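You operate a simulated robot arm through the tools that you are given. There is no shell and no other tool. Be economical: measure what you need, move in short steps, check, and stop when the job is done.

You run a simulated robot arm. Do the job below in one go: nothing can be reset, and whatever is moved stays where it is left.

## Task
Shut and latch the green flat case, then rub its tape gum off.
Fine: load the orange pad at the white tin and put it back. What is to be rubbed or washed off counts as gone when no trace of it is left.

It is judged by the outcome, as a careful person would: the job done as asked, and still so three seconds after it is handed in. It fails if anything else is knocked over, pushed out of place, dropped, spilled or broken.

## Robot
A 6-joint arm with a two-finger parallel gripper on a trunk, on a base that drives. Base frame: it is fixed to the floor where the robot stands at the start and does not move with it; the origin is under the middle of the robot, x ahead of it, y to its left, z up; the surface under the hand at the start is at about z = 740. Lengths are in mm, angles in degrees, forces in N, time in s.
With the tool pointing down near the work surface it reaches from about 300 to 700 mm from the robot's upright axis, wherever it stands. Its first joint turns from -166.0 to 166.0 degrees. Places, roughly: green case lid [700, -200, 900]; open tin [500, -400, 800]; purple latch [600, -300, 1100]; yellow latch [800, 0, 1100]. Payload 4.1 kg.
The tool frame sits at the grasp point between the pads (the TCP): z along the fingers, y along the line on which they close. The tips reach 23 mm beyond it. The gripper opens to 94 mm. The fingers are 38 mm wide and 10 mm thick; the gripper's body (54 by 96 mm) begins 39 mm behind the TCP.
Orientation is told as [roll, pitch, yaw] about the base's x, y, z axes, in that order, counted from this pose: with the fingers straight down and closing along the base's y, the tool's x points along the base's -x, its y along +y and its z along -z.

## Interface
- The arm moves only by the tool drive_tool. Its argument "targets" is text: rows parted by semicolons, each of 7 numbers parted by spaces: the opening, from 0 (shut) to 1 (fully open), then the shift along the base's x, y, z in mm, then the turn, a rotation vector about the base's x, y, z in degrees. In form: gripper x y z wx wy wz; .... A call has 1 to 20 rows; each row is the pose to reach, as a shift and turn from the pose commanded when the call began. Each row takes 0.2 s and may step no farther than 50 mm and 8.6 degrees from the row before; otherwise, or with a gripper value out of range, the whole call is refused. A pose out of reach is approached as far as the arm can. The call stops where the force on the tool passes 90 N (or 10 N more than at its start, if that is more) or the arm is blocked; 0.2 s more then pass. Each finger travels about 45 mm/s and halts on what it meets, pressing with about 40 N; the grip force reading is that of the motor and also rises with nothing between the fingers. The clock runs only during rows and for 0.2 s after the last one: add rows that repeat a pose to give the fingers time. The reply holds the time, the measured pose of the TCP, the force on the tool along the base axes, the opening and the grip force, in the units named above and with some noise, with the torque about the TCP (base axes, N m) and any sound that the robot's microphone picked up.
- Cameras (640 x 400 px; columns grow to the right, rows downward): "scene" is now at [11.3, 113.5, 1575.9]; the picture's right is [-0.62, -0.78, 0.00], its down [-0.44, 0.35, -0.83] and it looks along [0.65, -0.51, -0.56] (base axes); focal length 256 px, centre (320, 200). "wrist" rides on the gripper at [86, 16, -74] in the tool frame; the picture's right is [-0.18, 0.98, 0.00], its down [-0.58, -0.11, -0.81] and it looks along [-0.79, -0.15, 0.59] (tool axes); focal length 243 px, centre (320, 200). There is no depth. A picture from a camera that has moved, and an enlarged one, comes with that camera's place and axes in the base frame and with its lens.
- snapshot(camera): a new picture of that camera. The clock stands still meanwhile.
- raise_lower(by): slides the trunk up (or, below 0, down) by that many mm; the arm and the scene camera ride with it, the base frame stays. It gives what a move gives, with no picture.
- roll_base(legs): drives the robot by 1 to 6 legs, each [ahead, turn to the left] in mm and degrees, along the robot's own axes; the way and the turn of a leg run together, so that a leg with both is an arc; at most 1500 mm and 180 degrees a leg. The arm and the cameras ride along, it lands a little off, and it stops where it bumps. It gives what a move gives.
- pan_tilt(pan, tilt): turns the head with the scene camera to pan (to the left, within 155 degrees either way) and tilt (down, from -29 to 69), counted from straight ahead of the robot. It gives what a move gives.
- enlarge(camera, box): a new picture of the part [left, top, right, bottom] of that camera's present view, enlarged. The clock stands still meanwhile.
- hand_in(): hands the job in; it is judged then, once.

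Work in short steps. Places have to be worked out from the pictures, the camera data and where the tool is seen: move nearer, look again, correct. Check each grasp and each placing, and mend what went wrong. You have 120 turns and 98 pictures in all, those below and enlarged ones among them. Open the gripper and draw the arm clear of the work before you hand the job in, unless the task says otherwise; then end with one line.

The tools are called after ">>>" by a JSON object that holds its "method" and its "body". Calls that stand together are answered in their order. drive_tool: Moves the arm, as the interface text tells. Its arguments: {"type":"object","properties":{"targets":{"type":"string"}},"required":["targets"]} The other tools are called the same way: raise_lower (by) slides the trunk up or down; roll_base (legs) drives the base; pan_tilt (pan, tilt) turns the head that bears the scene camera; snapshot (camera) takes a picture; enlarge (camera, box) takes an enlarged picture of a part of a camera's view; hand_in () hands the job in.

At the start:

```text
time: 0.0
eef_pos: [352.3, -27.5, 1371.1]
ee_rot: [0.1, 0.0, 0.0]
force: [-0.6, 0.2, -1.6]
moment: [0.01, 0.0, 0.0]
gripper_width: 94.1
grasp_force: 0.1
trunk travel left (down, up): [-525.0, 65.0]
robot x, y, heading: [-3.9, -0.7, -0.1]
head pan, tilt: [-38.5, 34.2]
```

scene: 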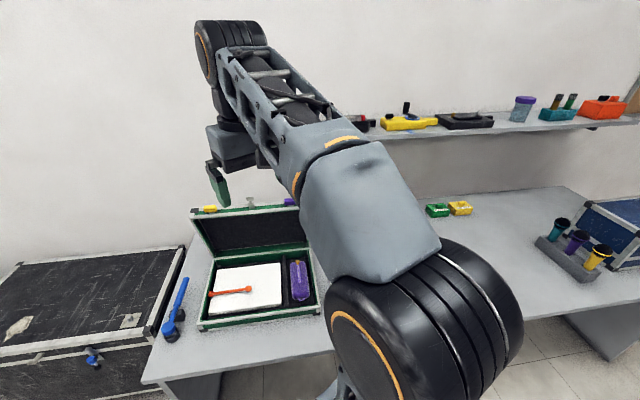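
wrist: 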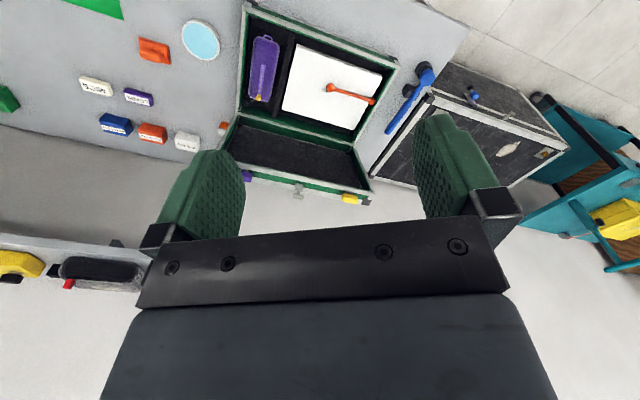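

The case is open on the desk, with pads and tins to its right. I look closer at both areas.

>>> {"method": "enlarge", "body": {"camera": "wrist", "box": [220, 0, 480, 220]}}

>>> {"method": "enlarge", "body": {"camera": "wrist", "box": [0, 0, 250, 200]}}

>>> {"method": "enlarge", "body": {"camera": "scene", "box": [140, 180, 340, 340]}}

```text
1.82 times, centred on (350, 110) of wrist
camera zoom: at [266.9, -10.5, 1445.4], right [0.18, 0.98, 0.0], down [0.58, -0.11, 0.81], along [0.79, -0.15, -0.59], focal length 441 px, centre (266, 364)
```

zoom: 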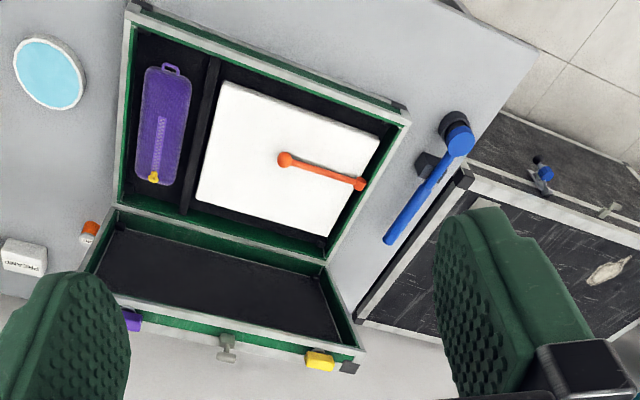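

```text
2.00 times, centred on (125, 100) of wrist
camera zoom: at [266.9, -10.5, 1445.4], right [0.18, 0.98, 0.0], down [0.58, -0.11, 0.81], along [0.79, -0.15, -0.59], focal length 485 px, centre (710, 400)
```

zoom: 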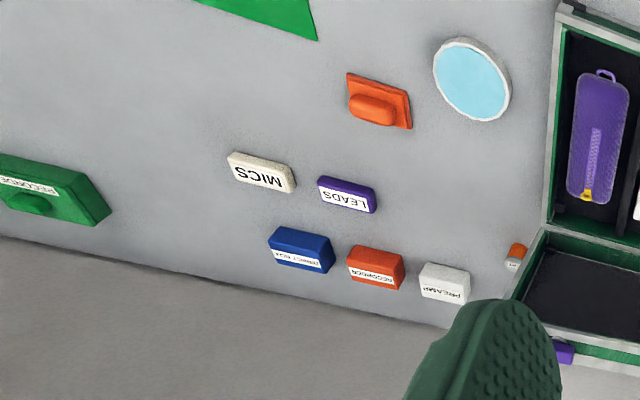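

```text
2.50 times, centred on (240, 260) of scene
camera zoom: at [11.3, 113.5, 1575.9], right [-0.62, -0.78, 0.0], down [-0.44, 0.35, -0.83], along [0.65, -0.51, -0.56], focal length 639 px, centre (520, 50)
```

zoom: 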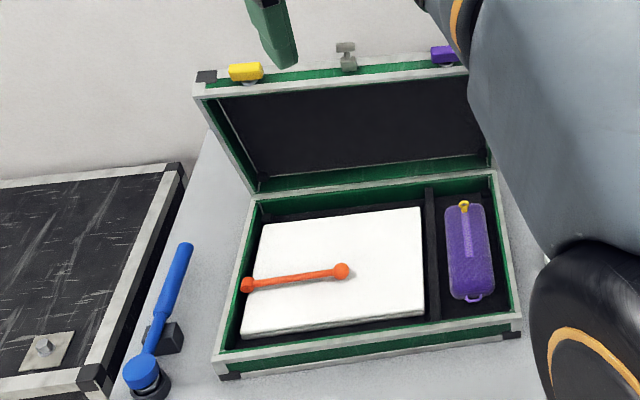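

The case body spans roughly (396,-189), (571,121), (797,0), (627,-323), and its lid is raised at the back. An orange stick lies near the rim and may obstruct the lid. I lower the arm for a closer wrist view.

>>> {"method": "drive_tool", "body": {"targets": "1 0 0 -45 0 0 0; 1 0 0 -90 0 0 0; 1 0 0 -135 0 0 0; 1 0 0 -180 0 0 0; 1 0 0 -220 0 0 0"}}

>>> {"method": "snapshot", "body": {"camera": "wrist"}}

>>> {"method": "snapshot", "body": {"camera": "scene"}}

```text
time: 1.2
eef_pos: [352.9, -25.9, 1150.0]
ee_rot: [0.1, -0.1, 0.0]
force: [0.9, 0.4, -0.2]
moment: [-0.02, 0.02, 0.0]
gripper_width: 93.9
grasp_force: 0.1
trunk travel left (down, up): [-525.0, 65.0]
robot x, y, heading: [-0.8, 2.3, 0.0]
head pan, tilt: [-38.5, 34.2]
```

```text
92 pictures are left
camera wrist: at [266.4, -10.4, 1224.9], right [0.18, 0.98, 0.0], down [0.58, -0.11, 0.81], along [0.79, -0.15, -0.59], focal length 243 px, centre (320, 200)
```

wrist: 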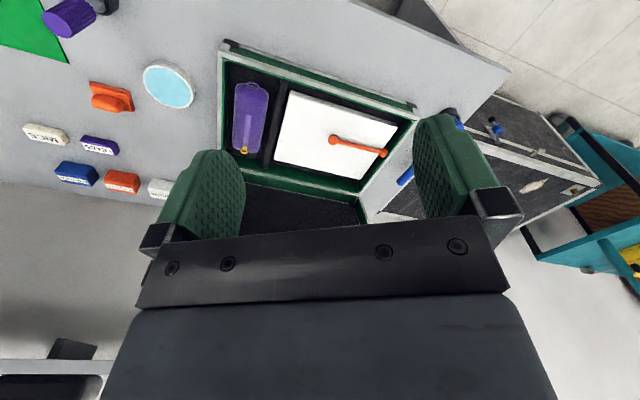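

```text
91 pictures are left
camera scene: at [11.5, 113.4, 1575.9], right [-0.62, -0.78, 0.0], down [-0.44, 0.35, -0.83], along [0.65, -0.51, -0.56], focal length 256 px, centre (320, 200)
```

scene: 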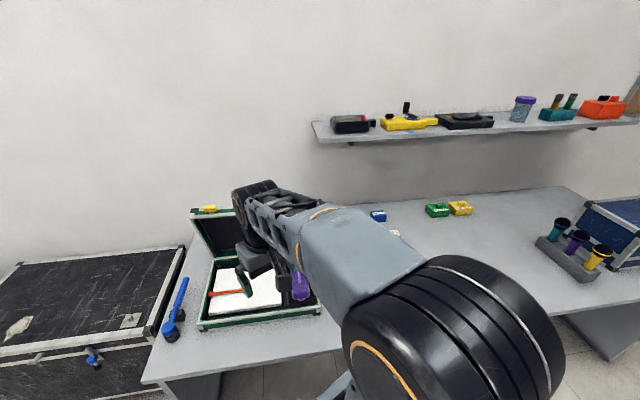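

The view is closer now. I enlarge the stick, rim and latches.

>>> {"method": "enlarge", "body": {"camera": "wrist", "box": [300, 80, 440, 200]}}

>>> {"method": "enlarge", "body": {"camera": "scene", "box": [140, 195, 260, 355]}}

```text
3.33 times, centred on (370, 140) of wrist
camera zoom: at [266.4, -10.4, 1224.9], right [0.18, 0.98, 0.0], down [0.58, -0.11, 0.81], along [0.79, -0.15, -0.59], focal length 809 px, centre (153, 400)
```

zoom: 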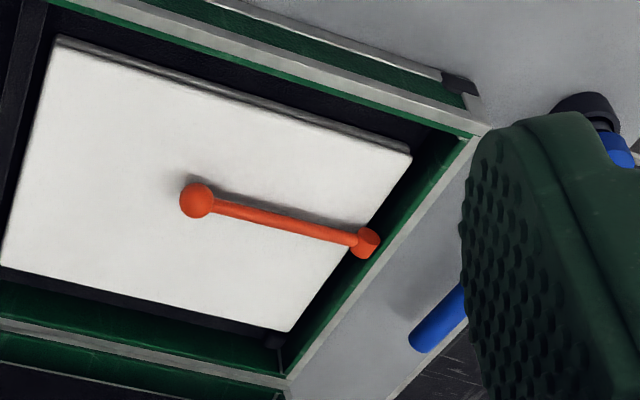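

```text
2.50 times, centred on (200, 275) of scene
camera zoom: at [11.5, 113.4, 1575.9], right [-0.62, -0.78, 0.0], down [-0.44, 0.35, -0.83], along [0.65, -0.51, -0.56], focal length 639 px, centre (620, 12)
```

zoom: 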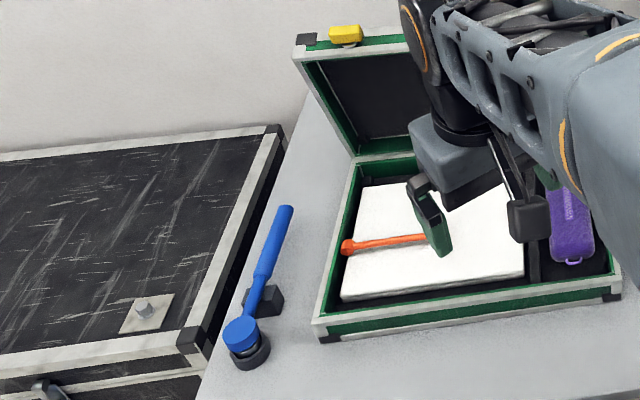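

The stick's end seems to sit at the case's inner wall, about rim height. I bring the wrist camera about 300 mm from it to settle whether it is in the way.

>>> {"method": "drive_tool", "body": {"targets": "1 23 15 -27 0 0 0; 1 46 30 -55 0 0 0; 1 70 45 -82 0 0 0; 1 93 60 -110 0 0 0; 1 116 75 -137 0 0 0; 1 140 90 -165 0 0 0; 1 163 105 -192 0 0 0; 1 176 120 -215 0 0 0"}}

>>> {"method": "snapshot", "body": {"camera": "wrist"}}

>>> {"method": "snapshot", "body": {"camera": "scene"}}

```text
time: 3.0
eef_pos: [529.7, 94.7, 935.3]
ee_rot: [0.0, 0.0, -0.1]
force: [0.2, 1.0, -0.4]
moment: [0.01, 0.01, -0.02]
gripper_width: 94.1
grasp_force: 0.0
trunk travel left (down, up): [-525.0, 65.0]
robot x, y, heading: [5.4, -0.6, -0.3]
head pan, tilt: [-38.5, 34.2]
```

```text
88 pictures are left
camera wrist: at [443.4, 110.7, 1009.8], right [0.18, 0.98, 0.0], down [0.58, -0.11, 0.81], along [0.79, -0.15, -0.59], focal length 243 px, centre (320, 200)
```

wrist: 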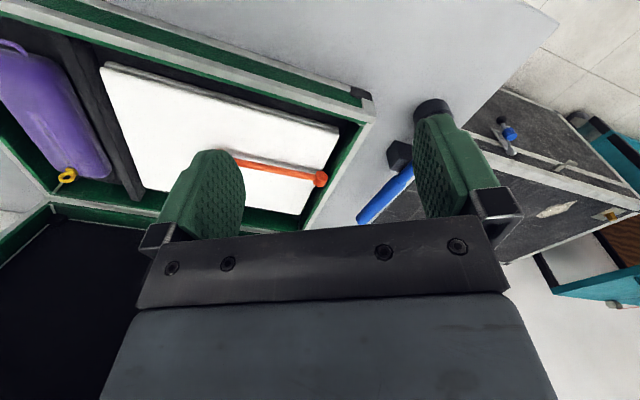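

```text
87 pictures are left
camera scene: at [11.7, 113.7, 1575.9], right [-0.62, -0.78, 0.0], down [-0.44, 0.35, -0.83], along [0.65, -0.51, -0.56], focal length 256 px, centre (320, 200)
```

scene: 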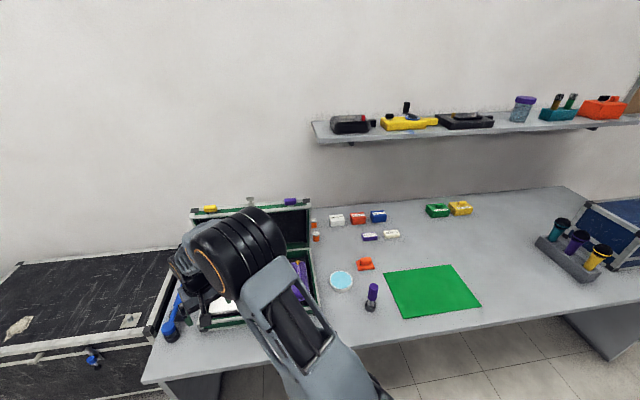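

The scene camera now shows the tin, pad and mat, and the wrist camera shows the stick. I enlarge both.

>>> {"method": "enlarge", "body": {"camera": "wrist", "box": [200, 80, 400, 240]}}

>>> {"method": "enlarge", "body": {"camera": "scene", "box": [300, 195, 500, 325]}}

```text
2.50 times, centred on (300, 160) of wrist
camera zoom: at [443.4, 110.7, 1009.8], right [0.18, 0.98, 0.0], down [0.58, -0.11, 0.81], along [0.79, -0.15, -0.59], focal length 606 px, centre (370, 300)
```

zoom: 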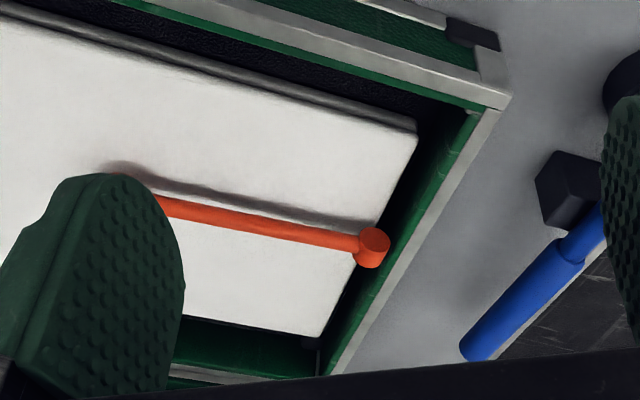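

```text
3.08 times, centred on (400, 260) of scene
camera zoom: at [11.7, 113.7, 1575.9], right [-0.62, -0.78, 0.0], down [-0.44, 0.35, -0.83], along [0.65, -0.51, -0.56], focal length 786 px, centre (74, 15)
```

zoom: 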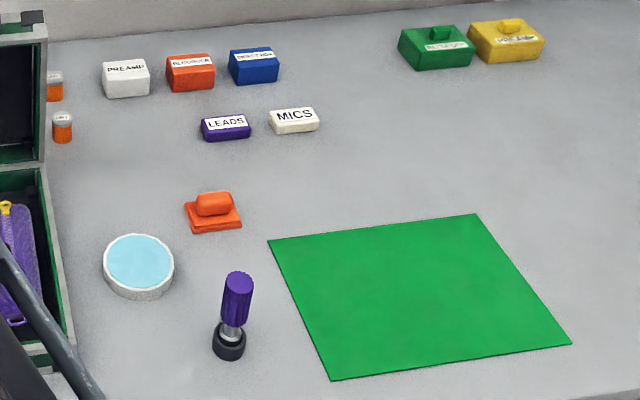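

The stick lies inside the footprint with its top only about at rim height, so it should fit under the lid shell. Next I look at the latches on the lid's free edge, which I put near (785,-168,1020).

>>> {"method": "drive_tool", "body": {"targets": "1 0 0 45 0 0 0; 1 0 -20 85 0 0 0; 1 8 -55 115 0 0 0; 1 20 -90 145 0 0 0; 1 32 -125 170 0 0 0; 1 42 -160 195 0 0 0; 1 52 -195 215 0 0 0; 1 62 -227 217 0 0 0"}}

>>> {"method": "snapshot", "body": {"camera": "wrist"}}

```text
time: 4.8
eef_pos: [592.0, -135.7, 1152.3]
ee_rot: [-0.1, 0.0, 0.0]
force: [0.2, 0.1, 0.3]
moment: [0.0, 0.02, 0.02]
gripper_width: 94.0
grasp_force: 0.1
trunk travel left (down, up): [-525.0, 65.0]
robot x, y, heading: [4.1, 2.2, -0.2]
head pan, tilt: [-38.5, 34.2]
```

```text
84 pictures are left
camera wrist: at [505.7, -119.1, 1227.0], right [0.18, 0.98, 0.0], down [0.58, -0.11, 0.81], along [0.79, -0.15, -0.59], focal length 243 px, centre (320, 200)
```

wrist: 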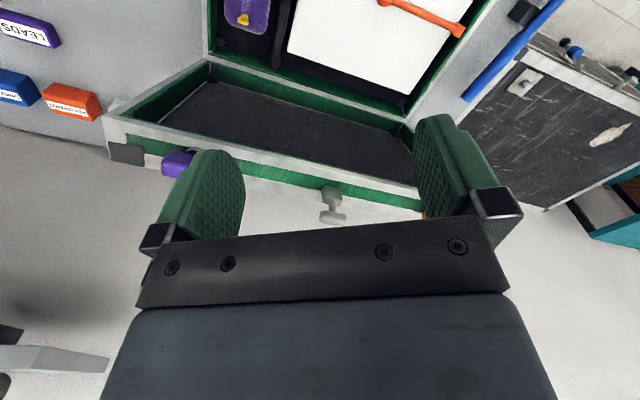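

>>> {"method": "enlarge", "body": {"camera": "wrist", "box": [240, 120, 420, 235]}}

>>> {"method": "enlarge", "body": {"camera": "wrist", "box": [90, 50, 290, 200]}}

```text
3.48 times, centred on (330, 178) of wrist
camera zoom: at [505.7, -119.1, 1227.0], right [0.18, 0.98, 0.0], down [0.58, -0.11, 0.81], along [0.79, -0.15, -0.59], focal length 844 px, centre (285, 278)
```

zoom: 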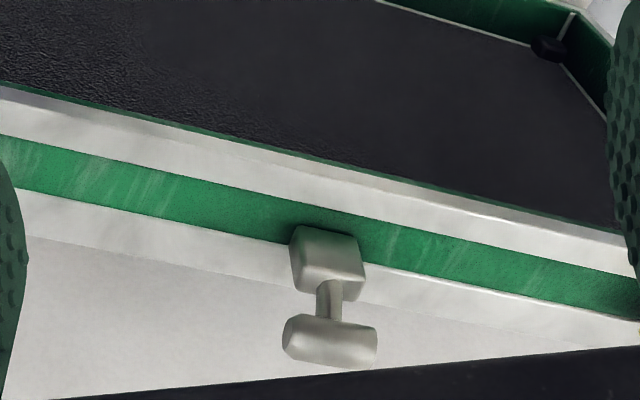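

```text
2.67 times, centred on (190, 125) of wrist
camera zoom: at [505.7, -119.1, 1227.0], right [0.18, 0.98, 0.0], down [0.58, -0.11, 0.81], along [0.79, -0.15, -0.59], focal length 647 px, centre (667, 400)
```

zoom: 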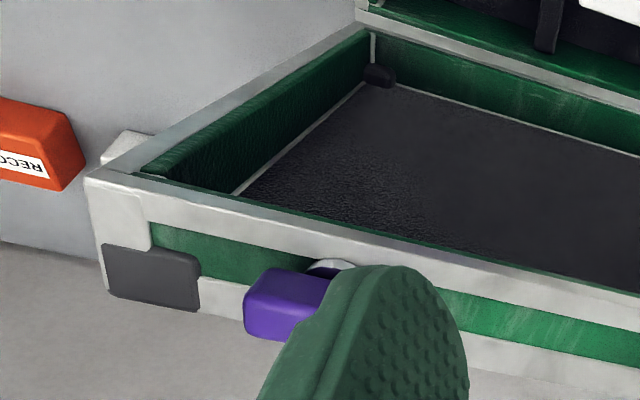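

The grey T is a pull handle on the lid edge at about (719,-146,1095). I yaw the tool by 60° so its closing line runs along the case's depth, which also gives a side view of the lid.

>>> {"method": "drive_tool", "body": {"targets": "1 0 0 5 0 0 7.5; 1 0 0 10 0 0 15; 1 0 0 20 0 0 22.5; 1 0 0 30 0 0 30; 1 0 0 40 0 0 37.5; 1 0 0 50 0 0 45; 1 0 0 60 0 0 52.5; 1 0 0 70 0 0 60.5"}}

>>> {"method": "snapshot", "body": {"camera": "wrist"}}

>>> {"method": "snapshot", "body": {"camera": "scene"}}

```text
time: 6.6
eef_pos: [591.0, -134.2, 1223.8]
ee_rot: [0.1, 0.0, 60.5]
force: [0.4, 0.2, -0.6]
moment: [0.0, 0.02, -0.01]
gripper_width: 94.0
grasp_force: 0.1
trunk travel left (down, up): [-525.0, 65.0]
robot x, y, heading: [-0.9, 2.6, 0.2]
head pan, tilt: [-38.5, 34.2]
```

```text
81 pictures are left
camera wrist: at [534.8, -201.1, 1297.9], right [-0.77, 0.64, 0.0], down [0.38, 0.45, 0.81], along [0.52, 0.62, -0.59], focal length 243 px, centre (320, 200)
```

wrist: 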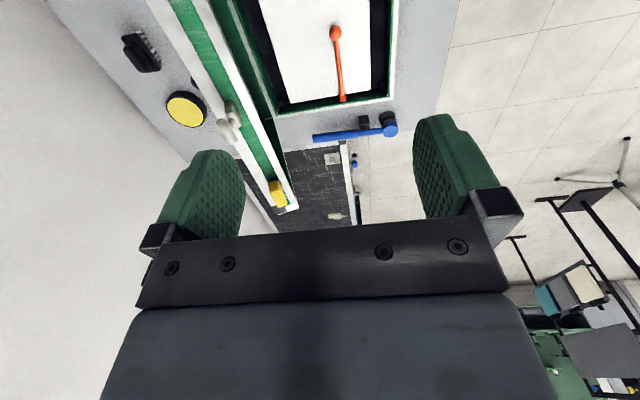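

```text
80 pictures are left
camera scene: at [11.4, 113.4, 1575.8], right [-0.62, -0.78, 0.0], down [-0.44, 0.35, -0.83], along [0.65, -0.51, -0.56], focal length 256 px, centre (320, 200)
```

scene: 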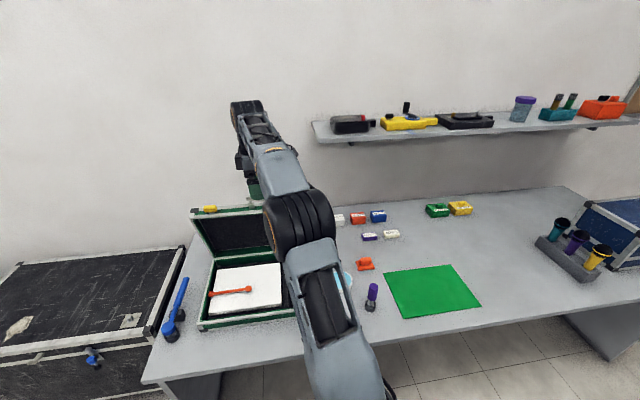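

There is a side view of the lid now, with another tin (yellow) and a black pad behind it that I must not touch. I enlarge the handle.

>>> {"method": "enlarge", "body": {"camera": "wrist", "box": [110, 0, 330, 220]}}

```text
1.82 times, centred on (220, 110) of wrist
camera zoom: at [534.8, -201.1, 1297.9], right [-0.77, 0.64, 0.0], down [0.38, 0.45, 0.81], along [0.52, 0.62, -0.59], focal length 441 px, centre (502, 364)
```

zoom: 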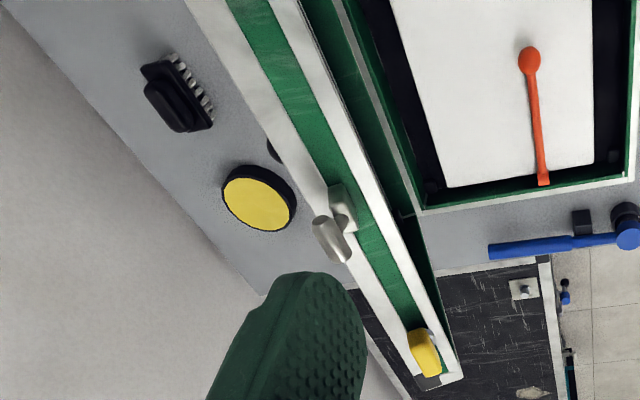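

The bar triangulates to (701,-144,1105). The lid leans about 15° forward of vertical and stays put, so its hinge has friction. I close the gripper and reach over to just behind the lid's outer top edge.

>>> {"method": "drive_tool", "body": {"targets": "0.8 40 -10 0 0 0 0; 0.5 80 -20 0 0 0 0; 0.2 120 -29 0 0 0 0; 0 158 -38 0 0 0 0; 0 158 -38 0 0 0 0; 0 158 -38 0 0 0 0"}}

>>> {"method": "snapshot", "body": {"camera": "wrist"}}

>>> {"method": "snapshot", "body": {"camera": "scene"}}

```text
time: 8.0
eef_pos: [635.9, -143.5, 1191.9]
ee_rot: [0.0, 0.0, 60.5]
force: [0.6, -0.2, 0.9]
moment: [0.04, -0.04, 0.02]
gripper_width: 0.0
grasp_force: 30.1
out of reach, approached as far as the arm can: row 1, 2, 3, 4, 5, 6
trunk travel left (down, up): [-525.0, 65.0]
robot x, y, heading: [0.3, -0.5, 0.1]
head pan, tilt: [-38.5, 34.2]
```

```text
78 pictures are left
camera wrist: at [578.4, -210.1, 1266.1], right [-0.76, 0.64, 0.0], down [0.38, 0.45, 0.81], along [0.52, 0.62, -0.59], focal length 243 px, centre (320, 200)
```

wrist: 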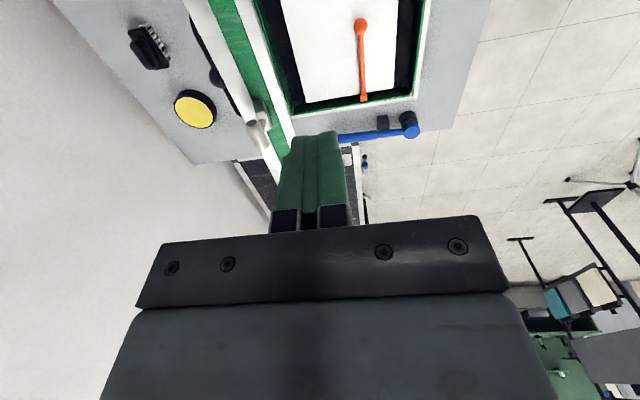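

```text
77 pictures are left
camera scene: at [11.1, 113.5, 1575.9], right [-0.62, -0.78, 0.0], down [-0.44, 0.35, -0.83], along [0.65, -0.51, -0.56], focal length 256 px, centre (320, 200)
```

scene: 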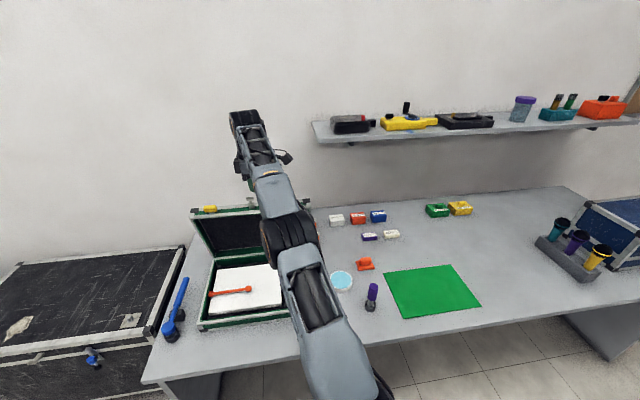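

It is out of reach from here. I draw the arm in, then drive the base toward the case's centreline and nearer to the desk.

>>> {"method": "drive_tool", "body": {"targets": "0 0 0 0 0 0 0; 0 -40 10 20 0 0 0; 0 -80 20 40 0 0 0; 0 -120 30 60 0 0 0; 0 -160 40 60 0 0 0; 0 -200 50 60 0 0 0; 0 -240 60 60 0 0 0; 0 -280 70 60 0 0 0"}}

>>> {"method": "roll_base", "body": {"legs": [[0, 60], [190, 0], [0, -90], [90, 0]]}}

>>> {"method": "snapshot", "body": {"camera": "scene"}}

```text
time: 9.8
eef_pos: [353.3, -74.6, 1250.6]
ee_rot: [0.1, 0.0, 60.5]
force: [0.6, 0.8, -0.4]
moment: [0.0, -0.01, 0.0]
gripper_width: 0.0
grasp_force: 40.0
trunk travel left (down, up): [-525.0, 65.0]
robot x, y, heading: [1.9, 0.0, 0.2]
head pan, tilt: [-38.5, 34.2]
```

```text
time: 18.5
eef_pos: [439.0, -129.1, 1249.9]
ee_rot: [0.0, 0.0, 29.6]
force: [0.2, 0.4, -0.1]
moment: [0.01, 0.02, -0.02]
gripper_width: 0.0
grasp_force: 40.1
trunk travel left (down, up): [-525.0, 65.0]
robot x, y, heading: [176.0, 118.1, -30.9]
head pan, tilt: [-38.5, 34.2]
```

```text
76 pictures are left
camera scene: at [241.8, 210.4, 1575.8], right [-0.94, -0.35, 0.0], down [-0.2, 0.53, -0.83], along [0.29, -0.77, -0.56], focal length 256 px, centre (320, 200)
```

scene: 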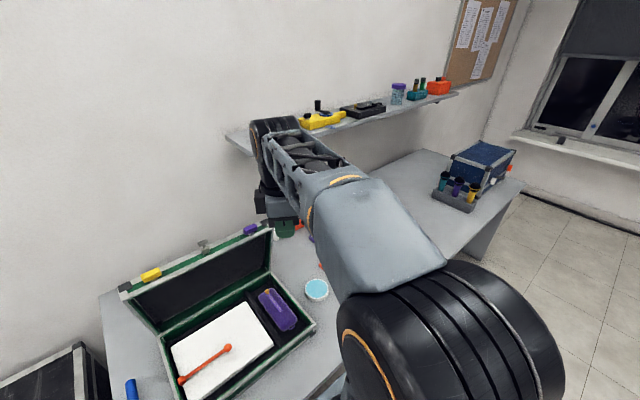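

The robot now stands at u≈95, v≈189, facing the case. I move the closed fingers over the lid to just behind its top edge, staying high at z 1170, and turn the head to the case.

>>> {"method": "drive_tool", "body": {"targets": "0 40 -5 0 0 0 6; 0 80 -10 0 0 0 12; 0 120 -15 0 0 0 18; 0 160 -22 0 0 0 24; 0 200 -28 0 0 0 30.9; 0 240 -34 -20 0 0 30.9; 0 280 -40 -50 0 0 30.9; 0 313 -45 -80 0 0 30.9; 0 313 -45 -80 0 0 30.9"}}

>>> {"method": "pan_tilt", "body": {"pan": 0, "tilt": 36}}

>>> {"method": "snapshot", "body": {"camera": "scene"}}

>>> {"method": "snapshot", "body": {"camera": "wrist"}}

```text
refused: row 7 steps farther than a row can; nothing moved
```

```text
time: 19.6
eef_pos: [439.1, -127.4, 1251.0]
ee_rot: [0.0, 0.0, 29.6]
force: [-1.0, -0.3, 0.6]
moment: [0.0, -0.01, 0.02]
gripper_width: 0.1
grasp_force: 40.2
trunk travel left (down, up): [-525.0, 65.0]
robot x, y, heading: [171.6, 114.8, -30.7]
head pan, tilt: [0.0, 36.0]
```

```text
75 pictures are left
camera scene: at [284.7, 248.8, 1573.2], right [-0.51, -0.86, 0.0], down [-0.5, 0.3, -0.81], along [0.69, -0.42, -0.59], focal length 256 px, centre (320, 200)
```

scene: 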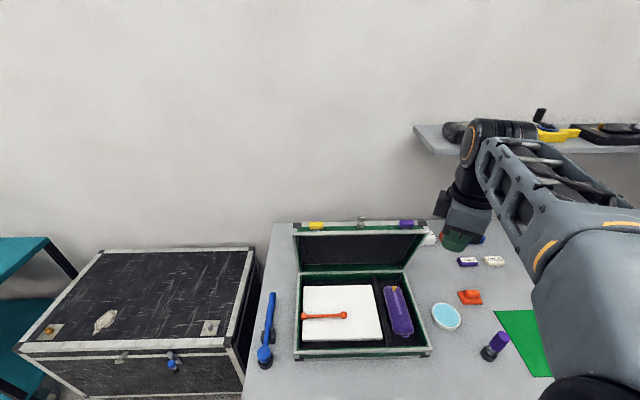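

```text
74 pictures are left
camera wrist: at [356.6, -156.3, 1325.3], right [-0.33, 0.95, 0.0], down [0.56, 0.19, 0.81], along [0.76, 0.26, -0.59], focal length 243 px, centre (320, 200)
```

wrist: 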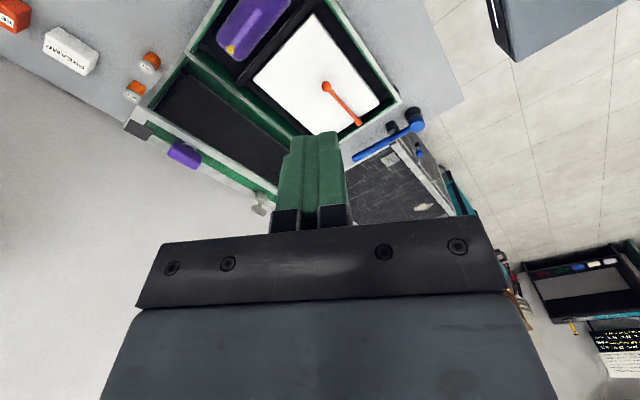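

The scene view is clear and confirms the bar at (703,-143,1105). I repeat the move with smaller steps.

>>> {"method": "drive_tool", "body": {"targets": "0 40 -5 0 0 0 6; 0 80 -10 0 0 0 12; 0 120 -15 0 0 0 18; 0 160 -22 0 0 0 24; 0 200 -28 0 0 0 30.7; 0 240 -34 -20 0 0 30.7; 0 275 -40 -45 0 0 30.7; 0 300 -44 -70 0 0 30.7; 0 315 -47 -90 0 0 30.7; 0 315 -47 -90 0 0 30.7"}}

>>> {"method": "snapshot", "body": {"camera": "scene"}}

>>> {"method": "snapshot", "body": {"camera": "wrist"}}

```text
time: 21.8
eef_pos: [756.2, -174.7, 1161.4]
ee_rot: [0.1, 0.0, 60.4]
force: [0.4, 0.7, -0.6]
moment: [-0.01, -0.01, 0.02]
gripper_width: 0.2
grasp_force: 39.8
trunk travel left (down, up): [-525.0, 65.0]
robot x, y, heading: [177.7, 118.6, -30.9]
head pan, tilt: [0.0, 36.0]
```

```text
73 pictures are left
camera scene: at [284.9, 248.8, 1573.2], right [-0.51, -0.86, 0.0], down [-0.5, 0.3, -0.81], along [0.69, -0.42, -0.59], focal length 256 px, centre (320, 200)
```

scene: 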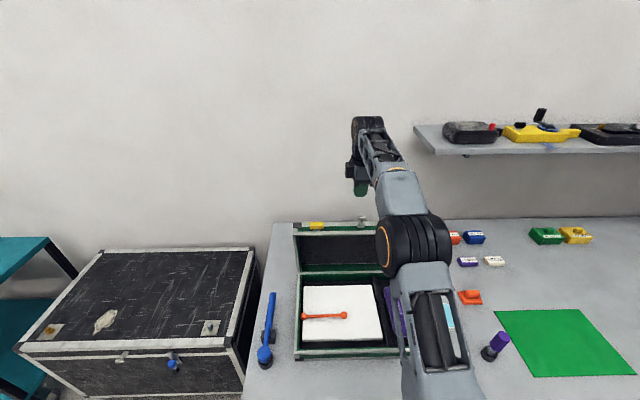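

```text
72 pictures are left
camera wrist: at [699.1, -241.3, 1235.2], right [-0.76, 0.65, 0.0], down [0.38, 0.45, 0.81], along [0.52, 0.61, -0.59], focal length 243 px, centre (320, 200)
```

wrist: 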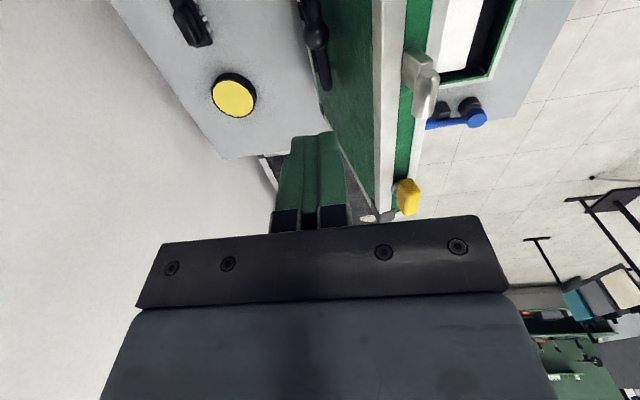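

The fingers are about 24 mm clear behind the lid's outer edge. I lower them 80 mm, then push gently toward the front.

>>> {"method": "drive_tool", "body": {"targets": "0 0 0 -30 0 0 0; 0 0 0 -60 0 0 0; 0 0 0 -80 0 0 0; 0 -17 10 -80 0 0 0; 0 -35 20 -80 0 0 0; 0 -52 29 -80 0 0 0"}}

>>> {"method": "snapshot", "body": {"camera": "scene"}}

```text
time: 23.2
eef_pos: [703.2, -145.2, 1079.9]
ee_rot: [0.0, -0.1, 60.3]
force: [0.9, -0.3, 2.3]
moment: [-0.05, 0.03, 0.0]
gripper_width: 0.1
grasp_force: 40.0
trunk travel left (down, up): [-525.0, 65.0]
robot x, y, heading: [170.0, 121.3, -30.9]
head pan, tilt: [0.0, 36.0]
```

```text
71 pictures are left
camera scene: at [284.8, 248.8, 1573.2], right [-0.51, -0.86, 0.0], down [-0.5, 0.3, -0.81], along [0.69, -0.42, -0.59], focal length 256 px, centre (320, 200)
```

scene: 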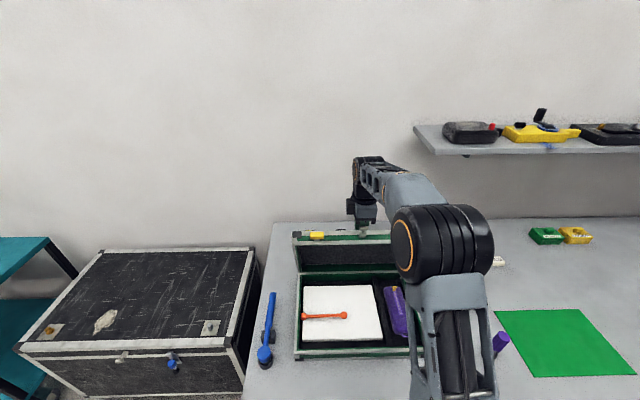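

The lid follows with only about 2 N. I keep following the arc around the hinge at u≈735, z≈797, about 25° more, then look.

>>> {"method": "drive_tool", "body": {"targets": "0 -17 9 -17 0 0 0; 0 -35 19.5 -25 0 0 0; 0 -52 29 -34 0 0 0; 0 -69 38.5 -46 0 0 0; 0 -85 47.5 -58 0 0 0; 0 -85 47.5 -58 0 0 0"}}

>>> {"method": "snapshot", "body": {"camera": "scene"}}

>>> {"method": "snapshot", "body": {"camera": "wrist"}}

```text
time: 24.6
eef_pos: [616.7, -97.9, 1022.0]
ee_rot: [0.0, 0.0, 60.3]
force: [0.9, 0.7, 1.5]
moment: [0.0, 0.0, 0.02]
gripper_width: 0.1
grasp_force: 40.2
trunk travel left (down, up): [-525.0, 65.0]
robot x, y, heading: [175.9, 117.3, -31.0]
head pan, tilt: [0.0, 36.0]
```

```text
70 pictures are left
camera scene: at [284.7, 249.0, 1573.2], right [-0.51, -0.86, 0.0], down [-0.5, 0.3, -0.81], along [0.69, -0.42, -0.59], focal length 256 px, centre (320, 200)
```

scene: 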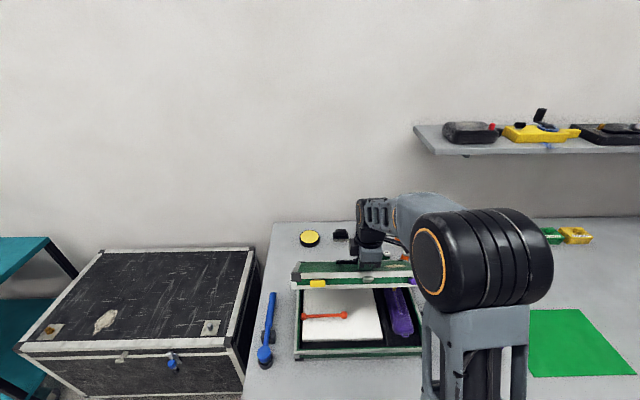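

```text
69 pictures are left
camera wrist: at [560.5, -164.8, 1097.2], right [-0.76, 0.65, 0.0], down [0.38, 0.45, 0.81], along [0.52, 0.61, -0.59], focal length 243 px, centre (320, 200)
```

wrist: 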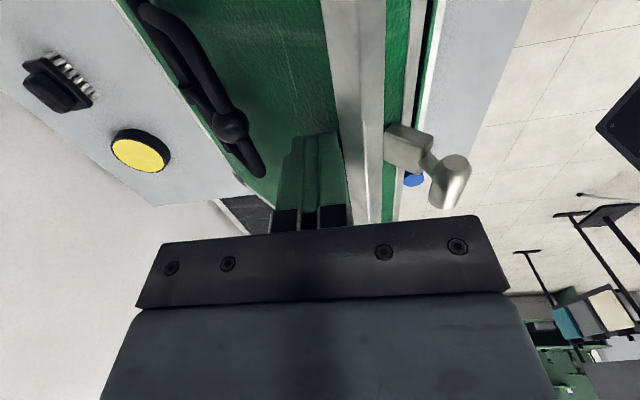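

The lid is half down under control. I continue along the arc to nearly shut.

>>> {"method": "drive_tool", "body": {"targets": "0 -14 8 -15 0 0 0; 0 -28 15.5 -31 0 0 0; 0 -40 22.5 -49 0 0 0; 0 -51.5 29 -67 0 0 0; 0 -61 34 -87 0 0 0; 0 -69 38.5 -106 0 0 0; 0 -75 42 -127 0 0 0; 0 -79 44 -138 0 0 0; 0 -80 45 -144 0 0 0"}}

>>> {"method": "snapshot", "body": {"camera": "scene"}}

>>> {"method": "snapshot", "body": {"camera": "wrist"}}

```text
time: 26.6
eef_pos: [537.4, -53.9, 878.5]
ee_rot: [0.1, 0.1, 60.2]
force: [0.7, -0.2, -0.6]
moment: [0.0, 0.01, -0.02]
gripper_width: 0.1
grasp_force: 40.5
trunk travel left (down, up): [-525.0, 65.0]
robot x, y, heading: [177.1, 118.1, -30.8]
head pan, tilt: [0.0, 36.0]
```

```text
68 pictures are left
camera scene: at [284.8, 248.9, 1573.2], right [-0.51, -0.86, 0.0], down [-0.5, 0.3, -0.81], along [0.69, -0.42, -0.59], focal length 256 px, centre (320, 200)
```

scene: 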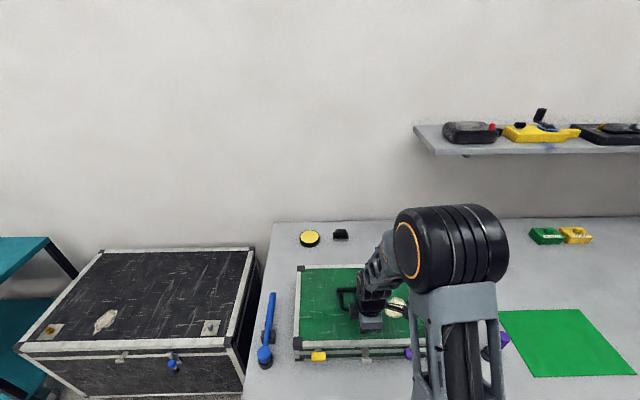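

```text
67 pictures are left
camera wrist: at [481.0, -120.4, 953.2], right [-0.76, 0.65, 0.0], down [0.38, 0.45, 0.81], along [0.52, 0.61, -0.59], focal length 243 px, centre (320, 200)
```

wrist: 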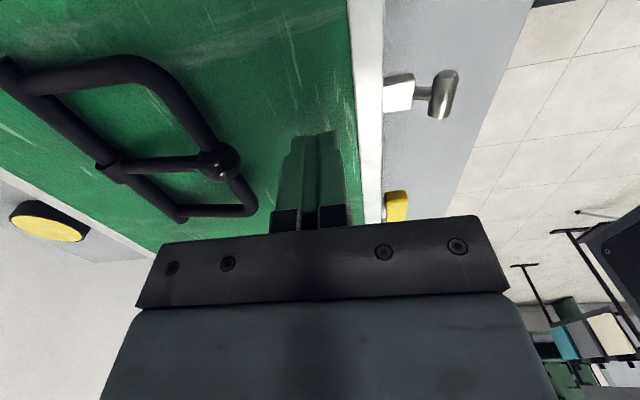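

The lid is down and the gum patch shows beside the black handle. I press down gently to check that it is fully seated.

>>> {"method": "drive_tool", "body": {"targets": "0 0 0 -3 0 0 0; 0 0 0 -6 0 0 0; 0 0 0 -9 0 0 0; 0 0 0 -12 0 0 0"}}

>>> {"method": "enlarge", "body": {"camera": "scene", "box": [280, 250, 440, 370]}}

```text
time: 27.6
eef_pos: [537.3, -54.1, 865.9]
ee_rot: [0.0, -0.1, 60.3]
force: [-0.3, 0.4, 0.7]
moment: [0.03, 0.02, 0.03]
gripper_width: 0.0
grasp_force: 40.0
trunk travel left (down, up): [-525.0, 65.0]
robot x, y, heading: [174.9, 117.8, -30.8]
head pan, tilt: [0.0, 36.0]
```

```text
3.33 times, centred on (360, 310) of scene
camera zoom: at [284.8, 248.9, 1573.2], right [-0.51, -0.86, 0.0], down [-0.5, 0.3, -0.81], along [0.69, -0.42, -0.59], focal length 852 px, centre (187, -167)
```

zoom: 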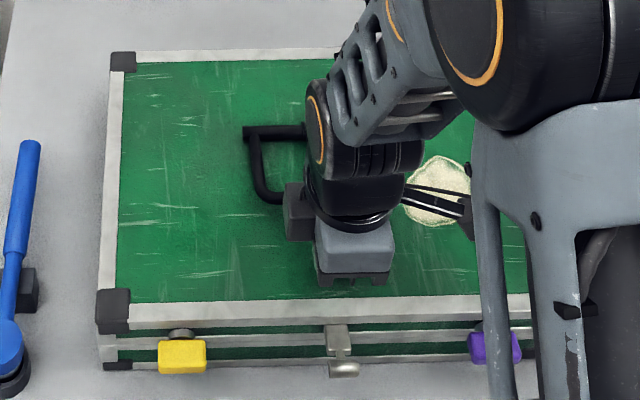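

There is no contact yet, so I keep lowering in small steps.

>>> {"method": "drive_tool", "body": {"targets": "0 0 0 -3 0 0 0; 0 0 0 -6 0 0 0; 0 0 0 -9 0 0 0; 0 0 0 -12 0 0 0; 0 0 0 -15 0 0 0; 0 0 0 -18 0 0 0"}}

```text
time: 29.0
eef_pos: [537.5, -52.8, 854.1]
ee_rot: [-0.7, 0.0, 60.3]
force: [-5.2, 4.3, 77.0]
moment: [-0.05, 0.43, -0.06]
gripper_width: 0.0
grasp_force: 39.7
trunk travel left (down, up): [-525.0, 65.0]
robot x, y, heading: [172.0, 121.9, -30.7]
head pan, tilt: [0.0, 36.0]
```

Firm contact came with the lid top at about z 831. I lift off and inspect the seam and latches from above the front.

>>> {"method": "drive_tool", "body": {"targets": "0 0 0 20 0 0 0; 0 -10 -30 60 0 0 0; 0 -25 -70 85 0 0 0; 0 -40 -110 110 0 0 0; 0 -50 -150 135 0 0 0; 0 -60 -190 160 0 0 0; 0 -80 -225 180 0 0 0"}}

>>> {"method": "enlarge", "body": {"camera": "scene", "box": [280, 250, 440, 370]}}

>>> {"method": "snapshot", "body": {"camera": "wrist"}}

```text
refused: row 2 steps farther than a row can; nothing moved
```

```text
3.33 times, centred on (360, 310) of scene
camera zoom: at [279.6, 251.6, 1574.7], right [-0.51, -0.86, 0.0], down [-0.5, 0.3, -0.81], along [0.7, -0.42, -0.58], focal length 852 px, centre (187, -167)
```

zoom: 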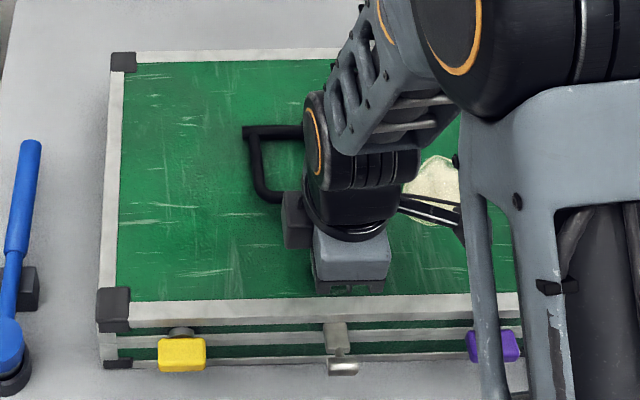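

```text
64 pictures are left
camera wrist: at [479.9, -119.7, 928.4], right [-0.76, 0.65, -0.01], down [0.37, 0.46, 0.81], along [0.53, 0.61, -0.59], focal length 243 px, centre (320, 200)
```

wrist: 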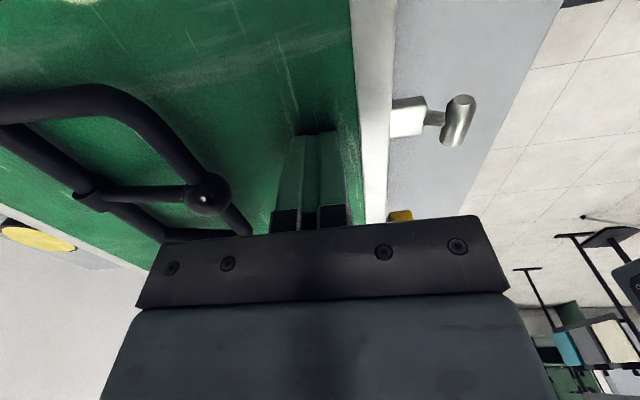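

I repeat the retreat with smaller steps, up and off to the right.

>>> {"method": "drive_tool", "body": {"targets": "0 0 0 20 0 0 0; 0 0 0 60 0 0 0; 0 0 0 100 0 0 0; 0 -10 -30 135 0 0 0; 0 -25 -65 165 0 0 0; 0 -40 -100 190 0 0 0; 0 -55 -140 205 0 0 0; 0 -70 -180 215 0 0 0; 0 -85 -220 225 0 0 0; 0 -100 -260 230 0 0 0; 0 -115 -300 230 0 0 0"}}

>>> {"method": "snapshot", "body": {"camera": "scene"}}

>>> {"method": "enlarge", "body": {"camera": "scene", "box": [280, 250, 440, 370]}}

```text
time: 31.4
eef_pos: [422.2, -355.0, 1078.6]
ee_rot: [0.0, -0.1, 60.3]
force: [0.2, 1.0, -0.1]
moment: [0.02, 0.0, 0.0]
gripper_width: 0.0
grasp_force: 40.0
trunk travel left (down, up): [-525.0, 65.0]
robot x, y, heading: [174.7, 119.7, -30.7]
head pan, tilt: [0.0, 36.0]
```

```text
63 pictures are left
camera scene: at [284.6, 248.2, 1573.2], right [-0.51, -0.86, 0.0], down [-0.5, 0.3, -0.81], along [0.69, -0.42, -0.59], focal length 256 px, centre (320, 200)
```

scene: 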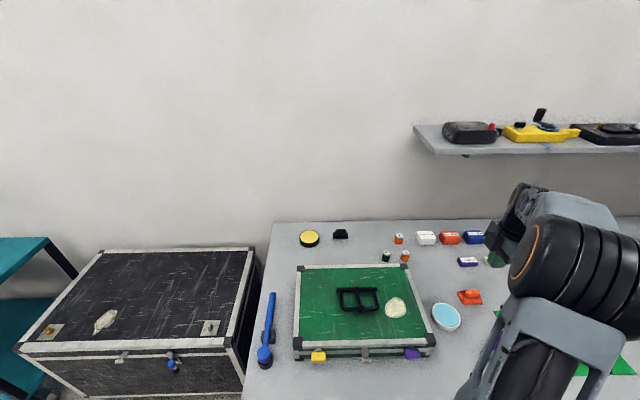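

```text
3.33 times, centred on (360, 310) of scene
camera zoom: at [284.6, 248.2, 1573.2], right [-0.51, -0.86, 0.0], down [-0.5, 0.3, -0.81], along [0.69, -0.42, -0.59], focal length 852 px, centre (187, -167)
```

zoom: 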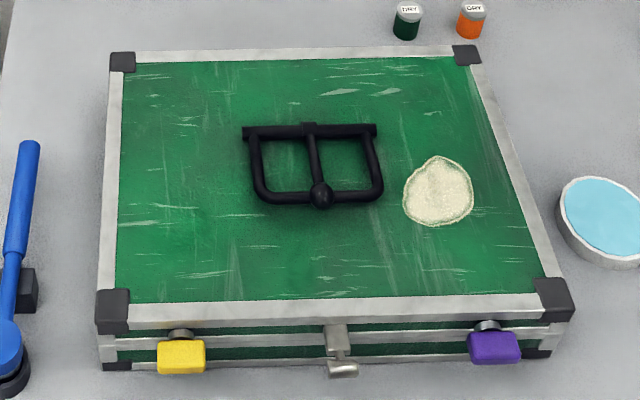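

The lid is flush all round, and the gum is at about (548,-189) on top. The yellow and purple latches are blocks on the front. I bring the wrist camera round to face the purple one.

>>> {"method": "drive_tool", "body": {"targets": "0 -4 20 0 0 0 -8; 0 -8 40 0 0 0 -16; 0 -12 60 0 0 0 -24; 0 -16 80 0 0 0 -32; 0 -20 100 -10 0 0 -40; 0 -25 120 -30 0 0 -48; 0 -30 140 -55 0 0 -56; 0 -35 165 -80 0 0 -64; 0 -40 190 -110 0 0 -72; 0 -45 210 -145 0 0 -80; 0 -49 225 -180 0 0 -88; 0 -49 233 -200 0 0 -91"}}

>>> {"method": "snapshot", "body": {"camera": "wrist"}}

```text
time: 34.0
eef_pos: [372.5, -121.0, 877.5]
ee_rot: [0.0, 0.0, -30.9]
force: [-0.1, -0.4, 0.1]
moment: [0.04, -0.02, 0.01]
gripper_width: 0.0
grasp_force: 39.5
trunk travel left (down, up): [-525.0, 65.0]
robot x, y, heading: [175.8, 118.2, -30.9]
head pan, tilt: [0.0, 36.0]
```

```text
61 pictures are left
camera wrist: at [308.3, -62.2, 953.1], right [0.66, 0.75, 0.0], down [0.44, -0.39, 0.81], along [0.6, -0.53, -0.59], focal length 243 px, centre (320, 200)
```

wrist: 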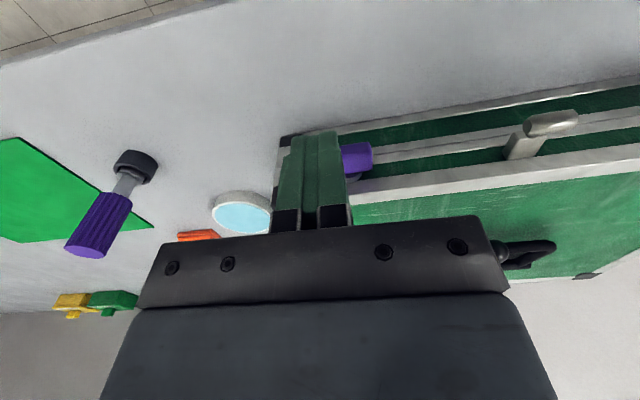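

The fingers hide part of the latch, so I shift 60 mm to the right and a little lower.

>>> {"method": "drive_tool", "body": {"targets": "0 -15 -26 -10 0 0 0; 0 -29 -52 -30 0 0 0"}}

>>> {"method": "enlarge", "body": {"camera": "wrist", "box": [320, 60, 560, 240]}}

```text
time: 34.6
eef_pos: [344.5, -170.8, 849.6]
ee_rot: [0.0, 0.1, -30.6]
force: [0.0, 0.8, 0.9]
moment: [-0.02, 0.04, 0.0]
gripper_width: 0.0
grasp_force: 40.4
trunk travel left (down, up): [-525.0, 65.0]
robot x, y, heading: [175.2, 122.1, -30.9]
head pan, tilt: [0.0, 36.0]
```

```text
2.22 times, centred on (440, 150) of wrist
camera zoom: at [279.2, -114.2, 923.5], right [0.66, 0.75, 0.0], down [0.44, -0.39, 0.81], along [0.61, -0.53, -0.59], focal length 539 px, centre (53, 311)
```

zoom: 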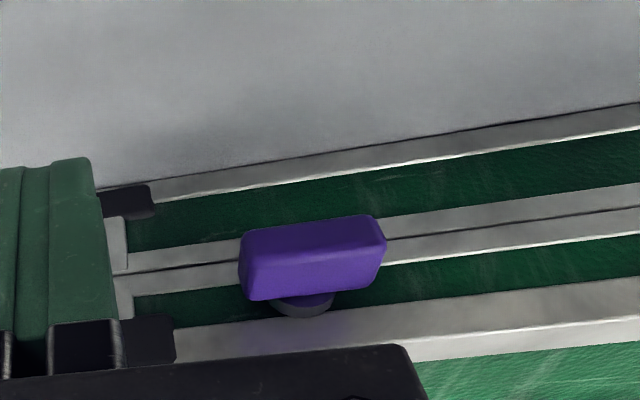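

The latch is a horizontal block about 45 mm long on a round pivot disc, so it looks like a quarter-turn knob, centred near (429,-137,815). I place the closed fingertips above its right end and look before pushing.

>>> {"method": "drive_tool", "body": {"targets": "0 0 0 25 0 0 0; 0 35 9 25 0 0 0; 0 69 18 25 0 0 0; 0 69 18 15 0 0 0"}}

>>> {"method": "snapshot", "body": {"camera": "wrist"}}

>>> {"method": "enlarge", "body": {"camera": "scene", "box": [360, 300, 460, 380]}}

```text
time: 35.6
eef_pos: [414.3, -154.1, 863.7]
ee_rot: [0.0, 0.0, -30.6]
force: [-0.2, 0.3, -0.9]
moment: [-0.01, -0.01, 0.01]
gripper_width: 0.0
grasp_force: 40.4
trunk travel left (down, up): [-525.0, 65.0]
robot x, y, heading: [173.2, 121.8, -30.8]
head pan, tilt: [0.0, 36.0]
```

```text
59 pictures are left
camera wrist: at [348.4, -96.2, 938.5], right [0.66, 0.75, 0.0], down [0.44, -0.39, 0.81], along [0.61, -0.53, -0.59], focal length 243 px, centre (320, 200)
```

wrist: 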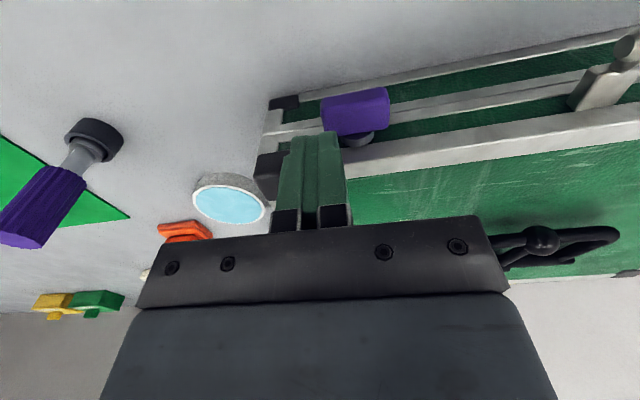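

```text
5.00 times, centred on (410, 340) of scene
camera zoom: at [284.8, 248.9, 1573.2], right [-0.51, -0.86, 0.0], down [-0.5, 0.3, -0.81], along [0.69, -0.42, -0.59], focal length 1278 px, centre (-130, -500)
```

zoom: 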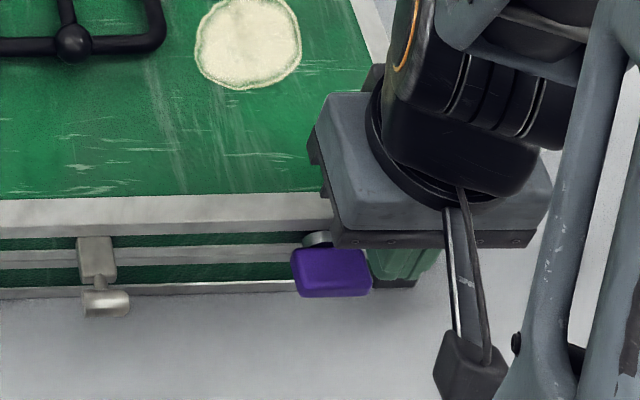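

The fingertips overlap the right 10 mm of the block. I push down slowly while watching the force.

>>> {"method": "drive_tool", "body": {"targets": "0 1 2 -6 0 0 0; 0 2 4 -12 0 0 0; 0 2 4 -16 0 0 0; 0 2 4 -20 0 0 0; 0 2 4 -24 0 0 0; 0 2 4 -28 0 0 0; 0 2 4 -32 0 0 0; 0 2 4 -36 0 0 0"}}

>>> {"method": "enlarge", "body": {"camera": "scene", "box": [360, 300, 460, 380]}}

>>> {"method": "enlarge", "body": {"camera": "wrist", "box": [220, 40, 460, 220]}}

```text
time: 37.4
eef_pos: [415.7, -149.8, 826.3]
ee_rot: [0.1, 0.0, -30.7]
force: [-2.8, -4.8, 2.1]
moment: [0.0, 0.03, 0.03]
gripper_width: 0.2
grasp_force: 40.2
trunk travel left (down, up): [-525.0, 65.0]
robot x, y, heading: [173.5, 119.8, -31.1]
head pan, tilt: [0.0, 36.0]
```

```text
5.00 times, centred on (410, 340) of scene
camera zoom: at [284.2, 248.4, 1573.2], right [-0.51, -0.86, 0.0], down [-0.5, 0.3, -0.81], along [0.69, -0.41, -0.59], focal length 1278 px, centre (-130, -500)
```

zoom: 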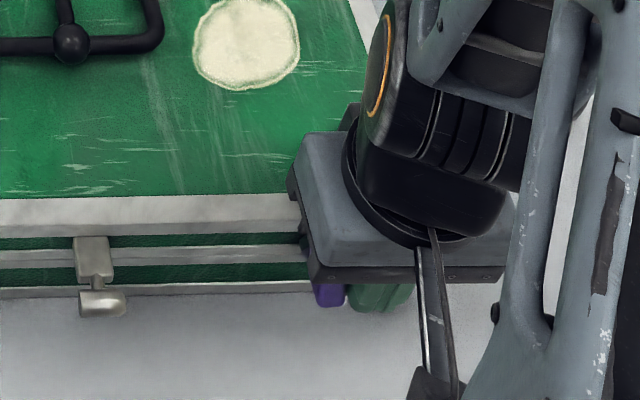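

```text
2.22 times, centred on (340, 130) of wrist
camera zoom: at [349.7, -92.3, 902.2], right [0.66, 0.75, 0.0], down [0.44, -0.39, 0.81], along [0.61, -0.53, -0.59], focal length 539 px, centre (276, 356)
```

zoom: 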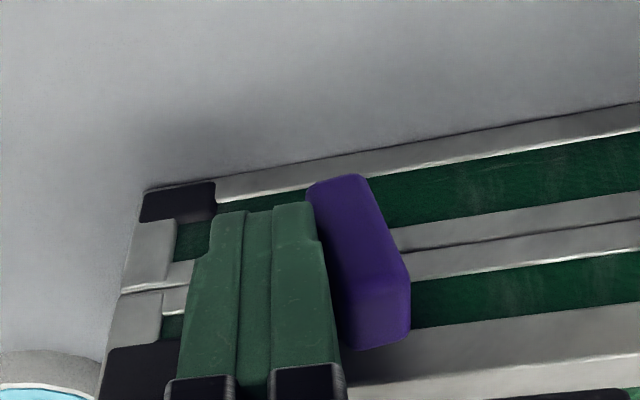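

The knob turned about 75–80°. I go lower alongside it and nudge it sideways so the flat finger side squares it upright.

>>> {"method": "drive_tool", "body": {"targets": "0 0 0 -6 0 0 0; 0 0 0 -12 0 0 0; 0 0 0 -18 0 0 0; 0 1 1.7 -18 0 0 0; 0 2 3.5 -18 0 0 0; 0 2.5 4.4 -18 0 0 0; 0 2.5 4.4 -18 0 0 0"}}

>>> {"method": "enlarge", "body": {"camera": "wrist", "box": [220, 40, 460, 220]}}

```text
time: 39.0
eef_pos: [417.5, -145.6, 809.4]
ee_rot: [0.1, 0.1, -30.8]
force: [-5.1, -5.3, 1.1]
moment: [0.02, 0.03, 0.12]
gripper_width: 0.1
grasp_force: 40.1
trunk travel left (down, up): [-525.0, 65.0]
robot x, y, heading: [173.2, 116.4, -31.0]
head pan, tilt: [0.0, 36.0]
```

```text
2.22 times, centred on (340, 130) of wrist
camera zoom: at [351.9, -87.9, 884.0], right [0.66, 0.75, 0.0], down [0.44, -0.39, 0.81], along [0.61, -0.53, -0.59], focal length 539 px, centre (276, 356)
```

zoom: 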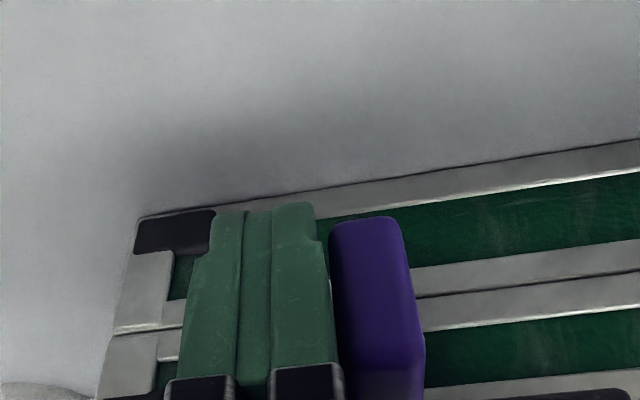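

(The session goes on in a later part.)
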